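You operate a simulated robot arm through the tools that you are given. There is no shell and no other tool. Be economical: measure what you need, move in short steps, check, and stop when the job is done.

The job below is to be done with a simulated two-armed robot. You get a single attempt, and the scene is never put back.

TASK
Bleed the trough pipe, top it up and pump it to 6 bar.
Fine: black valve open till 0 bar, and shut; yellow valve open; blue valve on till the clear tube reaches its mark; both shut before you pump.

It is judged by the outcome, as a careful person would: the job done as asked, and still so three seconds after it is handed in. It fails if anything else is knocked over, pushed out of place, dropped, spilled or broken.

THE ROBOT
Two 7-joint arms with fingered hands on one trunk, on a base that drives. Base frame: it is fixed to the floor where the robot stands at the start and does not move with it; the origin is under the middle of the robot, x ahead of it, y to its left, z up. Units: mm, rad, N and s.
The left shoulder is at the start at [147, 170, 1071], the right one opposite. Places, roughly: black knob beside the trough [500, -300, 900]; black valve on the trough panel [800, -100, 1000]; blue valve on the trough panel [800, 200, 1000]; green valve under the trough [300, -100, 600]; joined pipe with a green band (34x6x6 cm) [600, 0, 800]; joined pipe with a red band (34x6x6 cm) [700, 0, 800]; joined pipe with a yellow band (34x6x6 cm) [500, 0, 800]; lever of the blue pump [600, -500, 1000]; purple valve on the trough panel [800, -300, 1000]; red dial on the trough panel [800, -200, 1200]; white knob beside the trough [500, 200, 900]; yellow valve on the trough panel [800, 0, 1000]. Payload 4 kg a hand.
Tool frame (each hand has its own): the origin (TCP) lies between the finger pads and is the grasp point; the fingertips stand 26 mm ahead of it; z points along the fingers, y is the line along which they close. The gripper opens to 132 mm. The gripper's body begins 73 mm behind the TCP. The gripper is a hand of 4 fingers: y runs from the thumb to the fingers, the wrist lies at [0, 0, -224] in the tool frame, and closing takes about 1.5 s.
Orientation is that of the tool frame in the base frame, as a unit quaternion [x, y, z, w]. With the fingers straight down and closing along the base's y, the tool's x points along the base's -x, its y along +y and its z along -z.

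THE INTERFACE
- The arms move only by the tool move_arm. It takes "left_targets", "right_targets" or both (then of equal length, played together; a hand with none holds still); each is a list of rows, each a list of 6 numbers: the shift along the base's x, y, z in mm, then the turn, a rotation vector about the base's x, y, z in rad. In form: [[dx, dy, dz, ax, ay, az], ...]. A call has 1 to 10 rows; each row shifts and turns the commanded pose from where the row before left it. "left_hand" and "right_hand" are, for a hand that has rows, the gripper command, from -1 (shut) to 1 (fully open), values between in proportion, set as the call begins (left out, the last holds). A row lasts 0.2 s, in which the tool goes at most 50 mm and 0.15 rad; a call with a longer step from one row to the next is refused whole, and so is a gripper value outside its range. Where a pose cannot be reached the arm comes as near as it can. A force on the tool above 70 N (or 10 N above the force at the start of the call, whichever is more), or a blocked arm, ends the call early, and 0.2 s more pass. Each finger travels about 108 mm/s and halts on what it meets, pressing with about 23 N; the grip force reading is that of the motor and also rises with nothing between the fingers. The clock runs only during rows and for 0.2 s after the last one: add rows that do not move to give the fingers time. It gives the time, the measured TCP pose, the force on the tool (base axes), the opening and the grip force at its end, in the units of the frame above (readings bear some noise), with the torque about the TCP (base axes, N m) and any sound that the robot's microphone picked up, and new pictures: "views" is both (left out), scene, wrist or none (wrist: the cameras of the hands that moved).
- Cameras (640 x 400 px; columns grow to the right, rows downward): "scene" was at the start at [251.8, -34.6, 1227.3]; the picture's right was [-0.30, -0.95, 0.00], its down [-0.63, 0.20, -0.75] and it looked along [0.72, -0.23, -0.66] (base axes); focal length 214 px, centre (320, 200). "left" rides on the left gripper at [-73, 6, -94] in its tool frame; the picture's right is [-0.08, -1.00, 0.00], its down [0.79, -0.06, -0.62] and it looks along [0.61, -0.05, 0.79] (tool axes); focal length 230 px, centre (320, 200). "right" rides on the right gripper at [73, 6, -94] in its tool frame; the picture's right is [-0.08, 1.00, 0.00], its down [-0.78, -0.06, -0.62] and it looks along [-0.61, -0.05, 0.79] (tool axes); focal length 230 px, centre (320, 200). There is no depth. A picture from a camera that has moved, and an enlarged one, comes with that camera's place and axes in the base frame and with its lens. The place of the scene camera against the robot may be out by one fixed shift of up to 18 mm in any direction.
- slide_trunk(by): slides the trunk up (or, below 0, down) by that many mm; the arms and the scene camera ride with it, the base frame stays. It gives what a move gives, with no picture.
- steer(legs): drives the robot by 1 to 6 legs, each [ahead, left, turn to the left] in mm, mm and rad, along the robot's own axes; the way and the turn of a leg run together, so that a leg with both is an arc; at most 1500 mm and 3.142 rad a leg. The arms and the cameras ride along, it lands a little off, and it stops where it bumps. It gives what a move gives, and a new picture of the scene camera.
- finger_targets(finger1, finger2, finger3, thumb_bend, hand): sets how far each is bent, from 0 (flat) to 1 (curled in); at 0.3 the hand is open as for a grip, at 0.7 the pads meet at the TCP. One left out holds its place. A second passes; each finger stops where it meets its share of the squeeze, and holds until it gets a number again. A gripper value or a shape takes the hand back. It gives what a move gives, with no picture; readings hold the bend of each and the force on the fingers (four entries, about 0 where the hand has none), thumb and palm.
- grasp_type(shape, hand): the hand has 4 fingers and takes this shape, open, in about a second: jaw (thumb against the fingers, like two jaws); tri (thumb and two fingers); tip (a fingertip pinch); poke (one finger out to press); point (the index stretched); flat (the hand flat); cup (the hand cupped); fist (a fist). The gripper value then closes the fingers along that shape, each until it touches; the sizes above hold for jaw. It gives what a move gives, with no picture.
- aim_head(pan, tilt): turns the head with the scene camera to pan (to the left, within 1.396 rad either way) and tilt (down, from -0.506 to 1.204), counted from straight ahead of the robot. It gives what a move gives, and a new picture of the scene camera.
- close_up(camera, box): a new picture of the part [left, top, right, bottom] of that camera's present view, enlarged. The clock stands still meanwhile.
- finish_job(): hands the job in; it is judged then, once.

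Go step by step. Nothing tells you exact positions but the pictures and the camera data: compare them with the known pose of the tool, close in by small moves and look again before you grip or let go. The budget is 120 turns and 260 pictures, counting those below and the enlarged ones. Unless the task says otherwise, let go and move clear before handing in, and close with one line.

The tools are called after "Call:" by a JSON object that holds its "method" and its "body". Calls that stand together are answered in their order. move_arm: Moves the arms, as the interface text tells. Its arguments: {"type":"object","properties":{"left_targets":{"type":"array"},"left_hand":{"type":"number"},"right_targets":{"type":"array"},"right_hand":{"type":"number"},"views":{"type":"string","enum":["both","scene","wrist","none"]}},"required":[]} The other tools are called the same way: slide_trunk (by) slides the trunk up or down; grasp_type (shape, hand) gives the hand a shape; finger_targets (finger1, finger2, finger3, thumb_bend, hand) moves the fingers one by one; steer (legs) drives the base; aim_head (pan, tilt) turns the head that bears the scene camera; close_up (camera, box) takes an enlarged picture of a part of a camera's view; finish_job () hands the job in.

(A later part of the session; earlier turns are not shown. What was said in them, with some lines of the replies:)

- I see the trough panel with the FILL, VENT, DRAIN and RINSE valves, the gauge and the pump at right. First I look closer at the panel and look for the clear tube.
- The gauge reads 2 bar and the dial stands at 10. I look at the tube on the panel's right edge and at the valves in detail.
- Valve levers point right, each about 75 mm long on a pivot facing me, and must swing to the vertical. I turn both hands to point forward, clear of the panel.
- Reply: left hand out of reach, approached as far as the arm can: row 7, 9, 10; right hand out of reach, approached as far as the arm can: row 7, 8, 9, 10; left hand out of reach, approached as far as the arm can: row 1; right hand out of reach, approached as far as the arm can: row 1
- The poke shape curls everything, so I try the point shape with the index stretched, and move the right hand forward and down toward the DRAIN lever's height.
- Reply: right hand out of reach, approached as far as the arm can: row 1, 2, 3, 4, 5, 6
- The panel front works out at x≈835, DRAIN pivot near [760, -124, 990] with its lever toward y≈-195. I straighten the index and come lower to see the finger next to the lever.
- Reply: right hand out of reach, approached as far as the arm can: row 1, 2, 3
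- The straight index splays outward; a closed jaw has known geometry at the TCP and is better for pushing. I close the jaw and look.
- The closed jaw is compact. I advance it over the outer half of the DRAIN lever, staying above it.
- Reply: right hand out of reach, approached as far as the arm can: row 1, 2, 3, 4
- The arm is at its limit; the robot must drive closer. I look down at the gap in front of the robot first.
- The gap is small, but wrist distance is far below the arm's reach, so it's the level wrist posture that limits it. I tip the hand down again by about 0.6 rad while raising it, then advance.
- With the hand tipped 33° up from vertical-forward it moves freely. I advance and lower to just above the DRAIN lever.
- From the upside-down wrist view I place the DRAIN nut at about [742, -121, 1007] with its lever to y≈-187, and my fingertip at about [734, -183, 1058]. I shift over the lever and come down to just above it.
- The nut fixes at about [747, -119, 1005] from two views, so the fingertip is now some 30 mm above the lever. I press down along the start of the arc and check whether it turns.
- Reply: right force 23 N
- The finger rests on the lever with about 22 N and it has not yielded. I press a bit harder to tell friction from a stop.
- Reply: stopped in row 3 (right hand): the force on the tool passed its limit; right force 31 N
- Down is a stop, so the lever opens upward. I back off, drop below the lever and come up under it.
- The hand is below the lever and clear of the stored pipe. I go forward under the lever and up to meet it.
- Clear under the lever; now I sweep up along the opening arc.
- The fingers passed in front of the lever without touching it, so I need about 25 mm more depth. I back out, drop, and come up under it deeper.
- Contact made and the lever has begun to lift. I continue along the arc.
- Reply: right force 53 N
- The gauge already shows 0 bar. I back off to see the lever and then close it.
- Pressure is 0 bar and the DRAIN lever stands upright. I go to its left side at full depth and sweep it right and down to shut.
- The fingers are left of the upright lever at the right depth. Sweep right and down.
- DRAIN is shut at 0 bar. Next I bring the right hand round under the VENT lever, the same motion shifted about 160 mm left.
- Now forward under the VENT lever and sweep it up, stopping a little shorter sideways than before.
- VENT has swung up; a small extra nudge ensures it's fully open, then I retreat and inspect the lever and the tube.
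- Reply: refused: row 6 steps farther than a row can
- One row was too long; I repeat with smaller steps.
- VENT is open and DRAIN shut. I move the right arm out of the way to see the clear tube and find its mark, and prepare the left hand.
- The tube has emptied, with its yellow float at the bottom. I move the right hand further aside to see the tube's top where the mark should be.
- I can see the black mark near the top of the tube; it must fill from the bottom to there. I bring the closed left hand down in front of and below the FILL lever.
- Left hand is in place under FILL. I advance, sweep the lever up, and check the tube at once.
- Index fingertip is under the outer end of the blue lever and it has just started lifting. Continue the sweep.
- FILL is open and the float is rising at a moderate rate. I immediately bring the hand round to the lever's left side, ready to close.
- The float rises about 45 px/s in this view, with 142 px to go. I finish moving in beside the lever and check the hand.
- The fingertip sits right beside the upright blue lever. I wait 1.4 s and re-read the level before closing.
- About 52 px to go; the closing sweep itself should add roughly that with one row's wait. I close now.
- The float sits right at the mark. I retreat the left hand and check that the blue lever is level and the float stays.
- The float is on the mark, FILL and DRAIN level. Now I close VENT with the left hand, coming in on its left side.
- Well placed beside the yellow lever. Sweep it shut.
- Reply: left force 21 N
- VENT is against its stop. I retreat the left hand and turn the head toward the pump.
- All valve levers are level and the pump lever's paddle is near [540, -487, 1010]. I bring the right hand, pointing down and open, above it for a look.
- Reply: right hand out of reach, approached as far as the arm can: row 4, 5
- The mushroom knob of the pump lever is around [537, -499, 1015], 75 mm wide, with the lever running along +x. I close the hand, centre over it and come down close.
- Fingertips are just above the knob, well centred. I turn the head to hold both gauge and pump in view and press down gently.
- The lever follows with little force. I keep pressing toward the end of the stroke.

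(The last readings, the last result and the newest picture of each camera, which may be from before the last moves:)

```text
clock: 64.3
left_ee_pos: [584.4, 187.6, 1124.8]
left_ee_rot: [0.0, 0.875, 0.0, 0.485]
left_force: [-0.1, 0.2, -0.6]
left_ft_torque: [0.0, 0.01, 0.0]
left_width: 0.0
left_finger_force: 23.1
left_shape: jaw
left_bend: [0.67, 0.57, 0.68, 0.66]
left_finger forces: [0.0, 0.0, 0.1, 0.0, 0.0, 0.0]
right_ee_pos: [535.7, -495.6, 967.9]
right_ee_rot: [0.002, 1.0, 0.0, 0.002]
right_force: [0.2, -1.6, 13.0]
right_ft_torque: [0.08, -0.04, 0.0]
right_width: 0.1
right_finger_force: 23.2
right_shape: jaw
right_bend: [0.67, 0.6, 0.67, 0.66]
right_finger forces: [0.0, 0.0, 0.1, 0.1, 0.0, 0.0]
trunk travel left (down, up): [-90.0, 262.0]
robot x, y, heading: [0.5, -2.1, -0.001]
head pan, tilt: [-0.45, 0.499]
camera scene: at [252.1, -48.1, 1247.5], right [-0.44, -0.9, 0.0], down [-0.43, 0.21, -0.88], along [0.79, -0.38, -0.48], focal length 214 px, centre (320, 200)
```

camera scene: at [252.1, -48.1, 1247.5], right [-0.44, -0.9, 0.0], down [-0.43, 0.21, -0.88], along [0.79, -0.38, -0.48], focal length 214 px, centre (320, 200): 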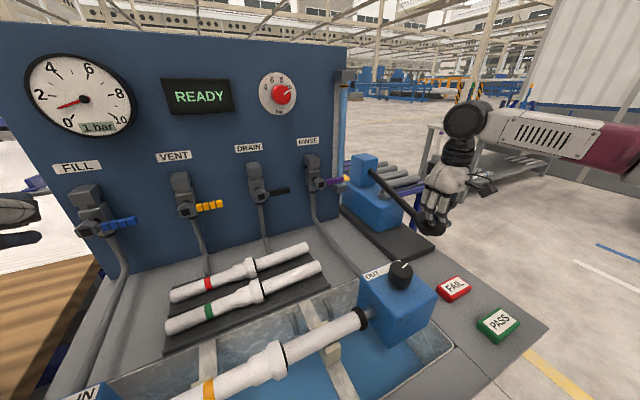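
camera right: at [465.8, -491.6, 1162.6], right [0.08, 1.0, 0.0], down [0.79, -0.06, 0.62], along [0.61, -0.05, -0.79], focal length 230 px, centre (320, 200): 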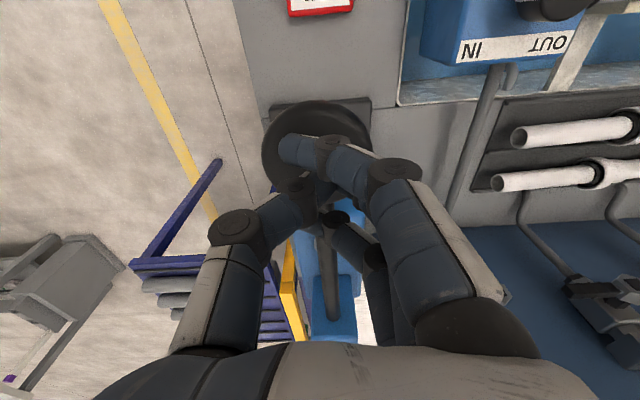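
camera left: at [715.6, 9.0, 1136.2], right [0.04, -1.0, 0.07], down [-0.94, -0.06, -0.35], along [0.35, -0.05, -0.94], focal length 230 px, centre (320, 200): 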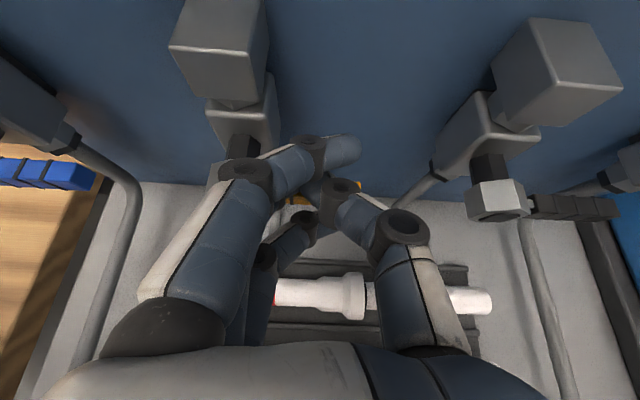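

The gauge rose to 1 bar. I lift to see whether the lever returns by itself.

Call:
{"method": "move_arm", "body": {"right_targets": [[0, 0, 30, 0, 0, 0], [0, 0, 30, 0, 0, 0], [0, 0, 30, 0, 0, 0], [0, 0, 20, 0, 0, 0]], "views": "both"}}

Call:
{"method": "close_up", "body": {"camera": "scene", "box": [340, 120, 500, 240]}}

```text
clock: 65.3
left_ee_pos: [585.4, 187.7, 1123.7]
left_ee_rot: [0.0, 0.875, 0.0, 0.483]
left_force: [0.2, -0.7, 0.5]
left_ft_torque: [-0.03, 0.0, -0.02]
left_width: 0.0
left_finger_force: 23.2
left_shape: jaw
left_bend: [0.67, 0.57, 0.68, 0.66]
left_finger forces: [0.1, 0.0, 0.0, 0.0, 0.0, 0.1]
right_ee_pos: [534.8, -498.4, 1072.8]
right_ee_rot: [0.002, 1.0, 0.0, 0.0]
right_force: [-1.3, -0.6, 0.1]
right_ft_torque: [-0.03, -0.01, -0.03]
right_width: 0.0
right_finger_force: 22.6
right_shape: jaw
right_bend: [0.67, 0.58, 0.67, 0.66]
right_finger forces: [0.0, 0.0, 0.1, 0.0, 0.0, 0.1]
trunk travel left (down, up): [-90.0, 262.0]
robot x, y, heading: [0.0, 1.2, -0.002]
head pan, tilt: [-0.45, 0.499]
camera scene: at [253.6, -48.5, 1246.8], right [-0.43, -0.9, 0.0], down [-0.43, 0.21, -0.88], along [0.79, -0.38, -0.48], focal length 214 px, centre (320, 200)
camera right: at [461.7, -491.0, 1166.9], right [0.08, 1.0, 0.0], down [0.79, -0.06, 0.62], along [0.61, -0.05, -0.79], focal length 230 px, centre (320, 200)
```

scene: 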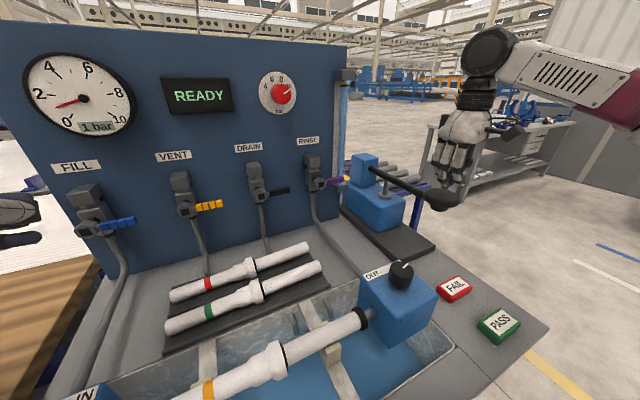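
right: 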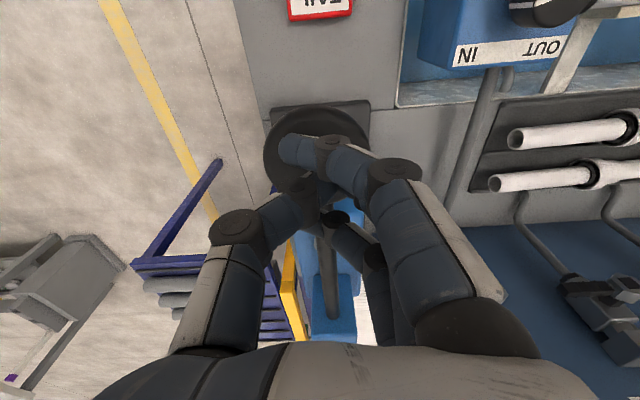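

```text
3.33 times, centred on (420, 180) of scene
camera zoom: at [253.6, -48.5, 1246.8], right [-0.43, -0.9, 0.0], down [-0.43, 0.21, -0.88], along [0.79, -0.38, -0.48], focal length 715 px, centre (-13, 267)
```

zoom: 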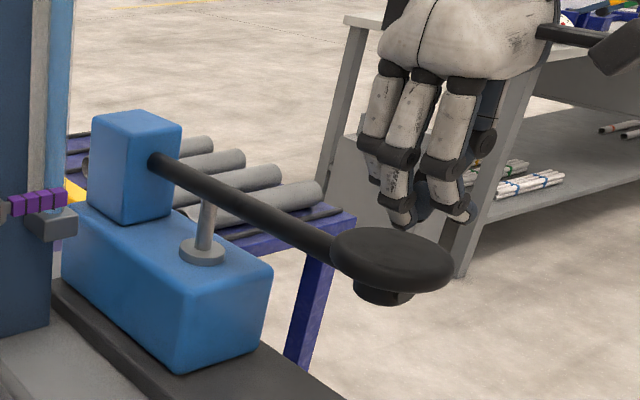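

It springs back and the pressure holds at 1 bar per stroke. I do another full stroke.

Call:
{"method": "move_arm", "body": {"right_targets": [[0, 0, -21, 0, 0, 0], [0, 0, -21, 0, 0, 0], [0, 0, -21, 0, 0, 0], [0, 0, -21, 0, 0, 0], [0, 0, -21, 0, 0, 0], [0, 0, 0, 0, 0, 0], [0, 0, 35, 0, 0, 0], [0, 0, 35, 0, 0, 0], [0, 0, 35, 0, 0, 0]], "views": "none"}}

Call:
{"method": "close_up", "body": {"camera": "scene", "box": [10, 40, 170, 140]}}

```text
clock: 67.3
left_ee_pos: [585.7, 187.2, 1123.5]
left_ee_rot: [-0.002, 0.875, 0.001, 0.483]
left_force: [-0.5, -0.1, 0.5]
left_ft_torque: [0.03, -0.01, 0.01]
left_width: 0.0
left_finger_force: 23.7
left_shape: jaw
left_bend: [0.67, 0.57, 0.68, 0.66]
left_finger forces: [0.1, 0.0, 0.0, 0.0, 0.0, 0.0]
right_ee_pos: [535.1, -495.2, 1074.4]
right_ee_rot: [0.002, 1.0, 0.0, 0.0]
right_force: [-0.5, -0.3, -0.6]
right_ft_torque: [-0.03, 0.01, 0.0]
right_width: 0.1
right_finger_force: 23.4
right_shape: jaw
right_bend: [0.67, 0.57, 0.67, 0.66]
right_finger forces: [0.1, 0.1, 0.0, 0.0, 0.0, 0.0]
trunk travel left (down, up): [-90.0, 262.0]
robot x, y, heading: [-0.7, -2.1, -0.004]
head pan, tilt: [-0.45, 0.499]
```

```text
4.00 times, centred on (90, 90) of scene
camera zoom: at [253.4, -48.3, 1246.9], right [-0.43, -0.9, 0.0], down [-0.43, 0.21, -0.88], along [0.79, -0.38, -0.48], focal length 858 px, centre (1240, 640)
```

zoom: 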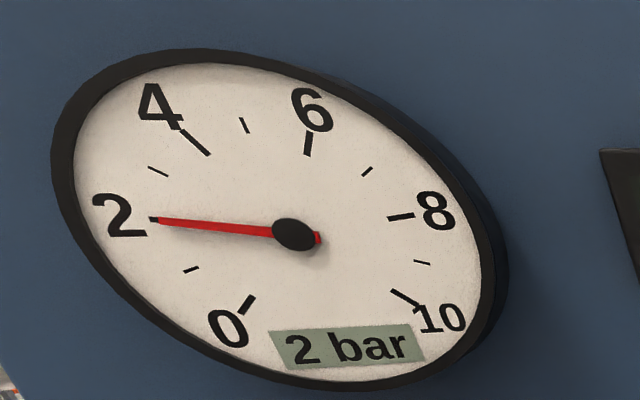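

2 bar exactly. Another stroke.

Call:
{"method": "move_arm", "body": {"right_targets": [[0, 0, -21, 0, 0, 0], [0, 0, -21, 0, 0, 0], [0, 0, -21, 0, 0, 0], [0, 0, -21, 0, 0, 0], [0, 0, -21, 0, 0, 0], [0, 0, 0, 0, 0, 0], [0, 0, 35, 0, 0, 0], [0, 0, 35, 0, 0, 0], [0, 0, 35, 0, 0, 0]], "views": "none"}}

Call:
{"method": "close_up", "body": {"camera": "scene", "box": [10, 40, 170, 140]}}

```text
clock: 69.3
left_ee_pos: [585.5, 187.0, 1124.4]
left_ee_rot: [-0.001, 0.875, 0.001, 0.483]
left_force: [-0.7, 0.3, -0.2]
left_ft_torque: [-0.01, 0.03, -0.02]
left_width: 0.1
left_finger_force: 22.8
left_shape: jaw
left_bend: [0.67, 0.57, 0.68, 0.66]
left_finger forces: [0.0, 0.0, 0.0, 0.0, 0.1, 0.1]
right_ee_pos: [537.7, -493.8, 1074.2]
right_ee_rot: [0.002, 1.0, 0.001, 0.0]
right_force: [-0.5, -0.1, 0.4]
right_ft_torque: [0.02, 0.01, -0.04]
right_width: 0.1
right_finger_force: 23.0
right_shape: jaw
right_bend: [0.67, 0.57, 0.67, 0.66]
right_finger forces: [0.0, 0.0, 0.0, 0.0, 0.0, 0.1]
trunk travel left (down, up): [-90.0, 262.0]
robot x, y, heading: [1.0, 1.0, 0.001]
head pan, tilt: [-0.45, 0.499]
```

```text
4.00 times, centred on (90, 90) of scene
camera zoom: at [253.4, -48.3, 1246.9], right [-0.43, -0.9, 0.0], down [-0.43, 0.21, -0.88], along [0.79, -0.38, -0.48], focal length 858 px, centre (1240, 640)
```

zoom: 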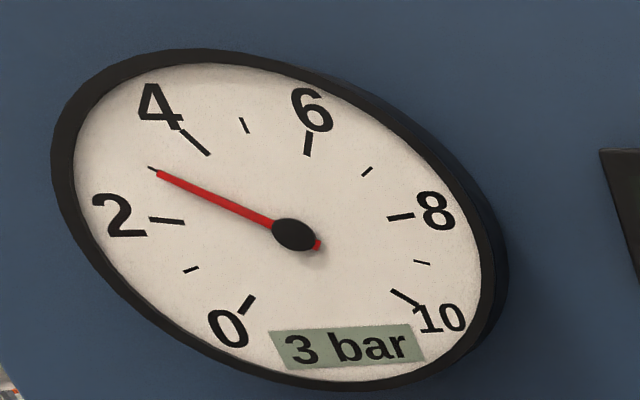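

3 bar. Next stroke, with a small recentring.

Call:
{"method": "move_arm", "body": {"right_targets": [[-3, -3, -20, 0, 0, 0], [0, 0, -21, 0, 0, 0], [0, 0, -21, 0, 0, 0], [0, 0, -21, 0, 0, 0], [0, 0, -21, 0, 0, 0], [0, 0, 0, 0, 0, 0], [0, 0, 35, 0, 0, 0], [0, 0, 35, 0, 0, 0], [0, 0, 35, 0, 0, 0]], "views": "none"}}

Call:
{"method": "close_up", "body": {"camera": "scene", "box": [10, 40, 170, 140]}}

```text
clock: 71.3
left_ee_pos: [585.4, 187.1, 1124.2]
left_ee_rot: [-0.001, 0.876, 0.0, 0.483]
left_force: [0.0, 0.5, 0.7]
left_ft_torque: [-0.01, 0.02, -0.01]
left_width: 0.0
left_finger_force: 22.6
left_shape: jaw
left_bend: [0.67, 0.57, 0.68, 0.66]
left_finger forces: [0.1, 0.1, 0.1, 0.0, 0.0, 0.0]
right_ee_pos: [532.9, -497.3, 1076.9]
right_ee_rot: [0.001, 1.0, 0.0, -0.001]
right_force: [-1.1, 0.3, 0.1]
right_ft_torque: [0.03, 0.0, 0.02]
right_width: 0.0
right_finger_force: 23.4
right_shape: jaw
right_bend: [0.67, 0.57, 0.67, 0.67]
right_finger forces: [0.0, 0.0, 0.0, 0.0, 0.1, 0.1]
trunk travel left (down, up): [-90.0, 262.0]
robot x, y, heading: [1.9, 1.9, -0.003]
head pan, tilt: [-0.45, 0.499]
```

```text
4.00 times, centred on (90, 90) of scene
camera zoom: at [253.4, -48.1, 1246.9], right [-0.43, -0.9, 0.0], down [-0.43, 0.21, -0.88], along [0.79, -0.38, -0.48], focal length 858 px, centre (1240, 640)
```

zoom: 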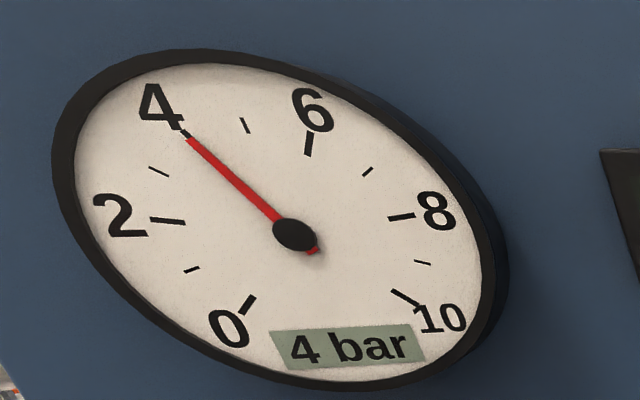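

4 bar. Next stroke.

Call:
{"method": "move_arm", "body": {"right_targets": [[0, 0, -23, 0, 0, 0], [0, 0, -21, 0, 0, 0], [0, 0, -21, 0, 0, 0], [0, 0, -21, 0, 0, 0], [0, 0, -21, 0, 0, 0], [0, 0, 0, 0, 0, 0], [0, 0, 35, 0, 0, 0], [0, 0, 35, 0, 0, 0], [0, 0, 35, 0, 0, 0]], "views": "none"}}

Call:
{"method": "close_up", "body": {"camera": "scene", "box": [10, 40, 170, 140]}}

```text
clock: 73.3
left_ee_pos: [585.4, 188.6, 1122.4]
left_ee_rot: [0.0, 0.876, 0.0, 0.483]
left_force: [0.6, -0.5, -0.1]
left_ft_torque: [0.01, 0.03, 0.01]
left_width: 0.0
left_finger_force: 23.2
left_shape: jaw
left_bend: [0.67, 0.57, 0.68, 0.66]
left_finger forces: [0.0, 0.0, 0.0, 0.0, 0.0, 0.0]
right_ee_pos: [530.4, -503.3, 1074.1]
right_ee_rot: [0.001, 1.0, 0.001, -0.001]
right_force: [-0.4, 0.2, -0.8]
right_ft_torque: [0.03, 0.01, -0.02]
right_width: 0.0
right_finger_force: 22.6
right_shape: jaw
right_bend: [0.67, 0.57, 0.67, 0.67]
right_finger forces: [0.0, 0.1, 0.0, 0.0, 0.1, 0.0]
trunk travel left (down, up): [-90.0, 262.0]
robot x, y, heading: [1.4, -2.2, 0.01]
head pan, tilt: [-0.45, 0.499]
```

```text
4.00 times, centred on (90, 90) of scene
camera zoom: at [253.3, -48.3, 1246.9], right [-0.43, -0.9, 0.0], down [-0.43, 0.21, -0.88], along [0.79, -0.38, -0.48], focal length 858 px, centre (1240, 640)
```

zoom: 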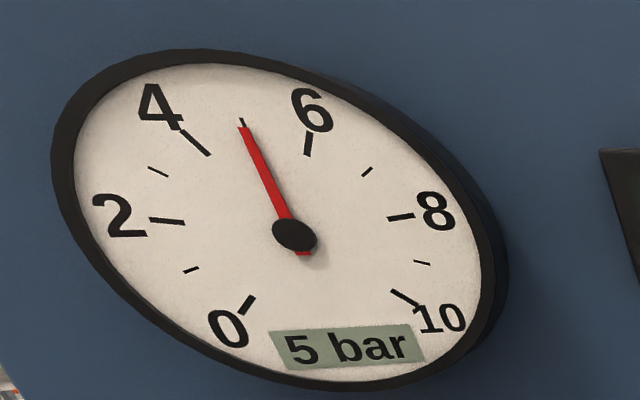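

5 bar. One last stroke, recentred.

Call:
{"method": "move_arm", "body": {"right_targets": [[4, 5, -20, 0, 0, 0], [0, 0, -21, 0, 0, 0], [0, 0, -21, 0, 0, 0], [0, 0, -21, 0, 0, 0], [0, 0, -21, 0, 0, 0], [0, 0, 0, 0, 0, 0], [0, 0, 35, 0, 0, 0], [0, 0, 35, 0, 0, 0], [0, 0, 40, 0, 0, 0], [0, 0, 40, 0, 0, 0]], "views": "none"}}

Call:
{"method": "close_up", "body": {"camera": "scene", "box": [10, 40, 170, 140]}}

```text
clock: 75.5
left_ee_pos: [586.0, 186.9, 1123.1]
left_ee_rot: [0.0, 0.875, 0.0, 0.483]
left_force: [0.4, 0.0, 0.3]
left_ft_torque: [-0.02, 0.03, 0.02]
left_width: 0.2
left_finger_force: 22.6
left_shape: jaw
left_bend: [0.67, 0.57, 0.68, 0.66]
left_finger forces: [0.0, 0.0, 0.1, 0.0, 0.1, 0.0]
right_ee_pos: [537.6, -493.6, 1116.8]
right_ee_rot: [0.001, 1.0, 0.001, 0.001]
right_force: [-0.4, 0.0, 0.3]
right_ft_torque: [0.01, 0.0, 0.01]
right_width: 0.0
right_finger_force: 22.9
right_shape: jaw
right_bend: [0.67, 0.57, 0.67, 0.67]
right_finger forces: [0.0, 0.1, 0.0, 0.0, 0.0, 0.0]
trunk travel left (down, up): [-90.0, 262.0]
robot x, y, heading: [-0.3, -2.4, -0.002]
head pan, tilt: [-0.45, 0.499]
```

```text
4.00 times, centred on (90, 90) of scene
camera zoom: at [253.4, -48.3, 1246.9], right [-0.43, -0.9, 0.0], down [-0.43, 0.21, -0.88], along [0.79, -0.38, -0.48], focal length 858 px, centre (1240, 640)
```

zoom: 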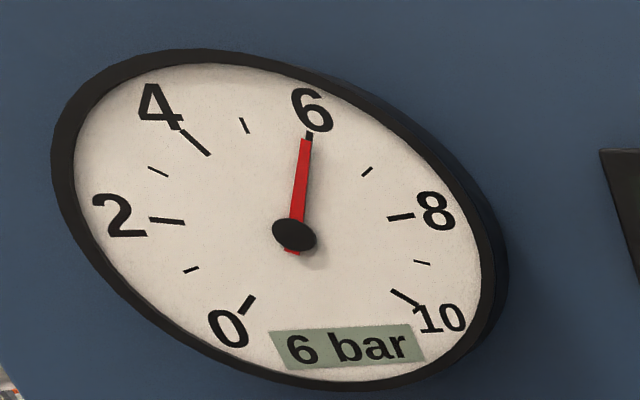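

The gauge reads 6 bar. I move both hands clear, wait, and check that it holds.

Call:
{"method": "move_arm", "body": {"right_targets": [[0, 0, 40, 0, 0, 0], [-20, 20, 30, 0, 0, 0], [0, 0, 0, 0, 0, 0], [0, 0, 0, 0, 0, 0], [0, 0, 0, 0, 0, 0], [0, 0, 0, 0, 0, 0], [0, 0, 0, 0, 0, 0], [0, 0, 0, 0, 0, 0], [0, 0, 0, 0, 0, 0], [0, 0, 0, 0, 0, 0]], "views": "scene"}}

Call:
{"method": "close_up", "body": {"camera": "scene", "box": [10, 40, 394, 280]}}

```text
clock: 77.8
left_ee_pos: [585.0, 186.5, 1123.2]
left_ee_rot: [0.0, 0.876, 0.0, 0.483]
left_force: [0.1, 0.0, -0.2]
left_ft_torque: [0.03, 0.01, -0.02]
left_width: 0.1
left_finger_force: 23.3
left_shape: jaw
left_bend: [0.67, 0.57, 0.68, 0.66]
left_finger forces: [0.1, 0.0, 0.0, 0.0, 0.0, 0.0]
right_ee_pos: [550.1, -465.8, 1158.1]
right_ee_rot: [0.002, 1.0, 0.001, 0.0]
right_force: [-0.8, 0.0, 0.0]
right_ft_torque: [-0.05, 0.0, -0.02]
right_width: 0.2
right_finger_force: 22.6
right_shape: jaw
right_bend: [0.67, 0.57, 0.67, 0.67]
right_finger forces: [0.0, 0.1, 0.0, 0.0, 0.0, 0.0]
right hand out of reach, approached as far as the arm can: row 1, 2
trunk travel left (down, up): [-90.0, 262.0]
robot x, y, heading: [0.6, 1.5, -0.0]
head pan, tilt: [-0.45, 0.499]
camera scene: at [253.7, -48.6, 1246.8], right [-0.43, -0.9, 0.0], down [-0.43, 0.21, -0.88], along [0.79, -0.38, -0.48], focal length 214 px, centre (320, 200)
```

scene: 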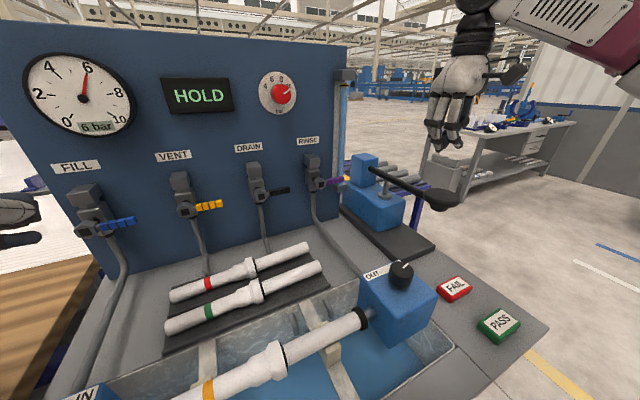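

```text
1.67 times, centred on (202, 160) of scene
camera zoom: at [253.7, -48.6, 1246.8], right [-0.43, -0.9, 0.0], down [-0.43, 0.21, -0.88], along [0.79, -0.38, -0.48], focal length 358 px, centre (517, 267)
```

zoom: 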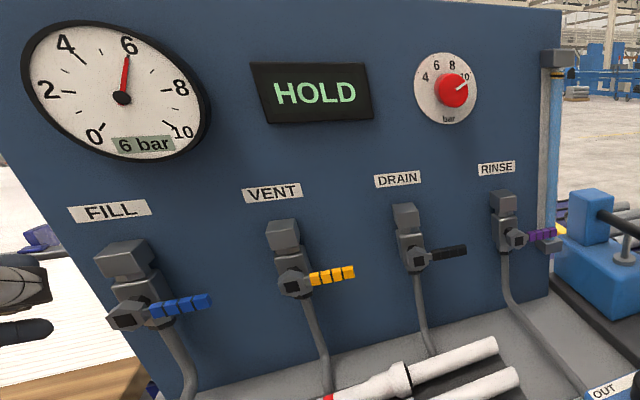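

The display says HOLD, the gauge holds 6 bar, all valves are shut and both hands are clear. I hand the job in.

Call:
{"method": "finish_job", "body": {}}

```text
The job is handed in.
```

The trough pipe is bled to 0 bar, topped up to the tube's mark and pumped to 6 bar. All the valves are shut, and the gauge was still at 6 bar about 2 seconds after the last pump stroke, just before I handed it in.
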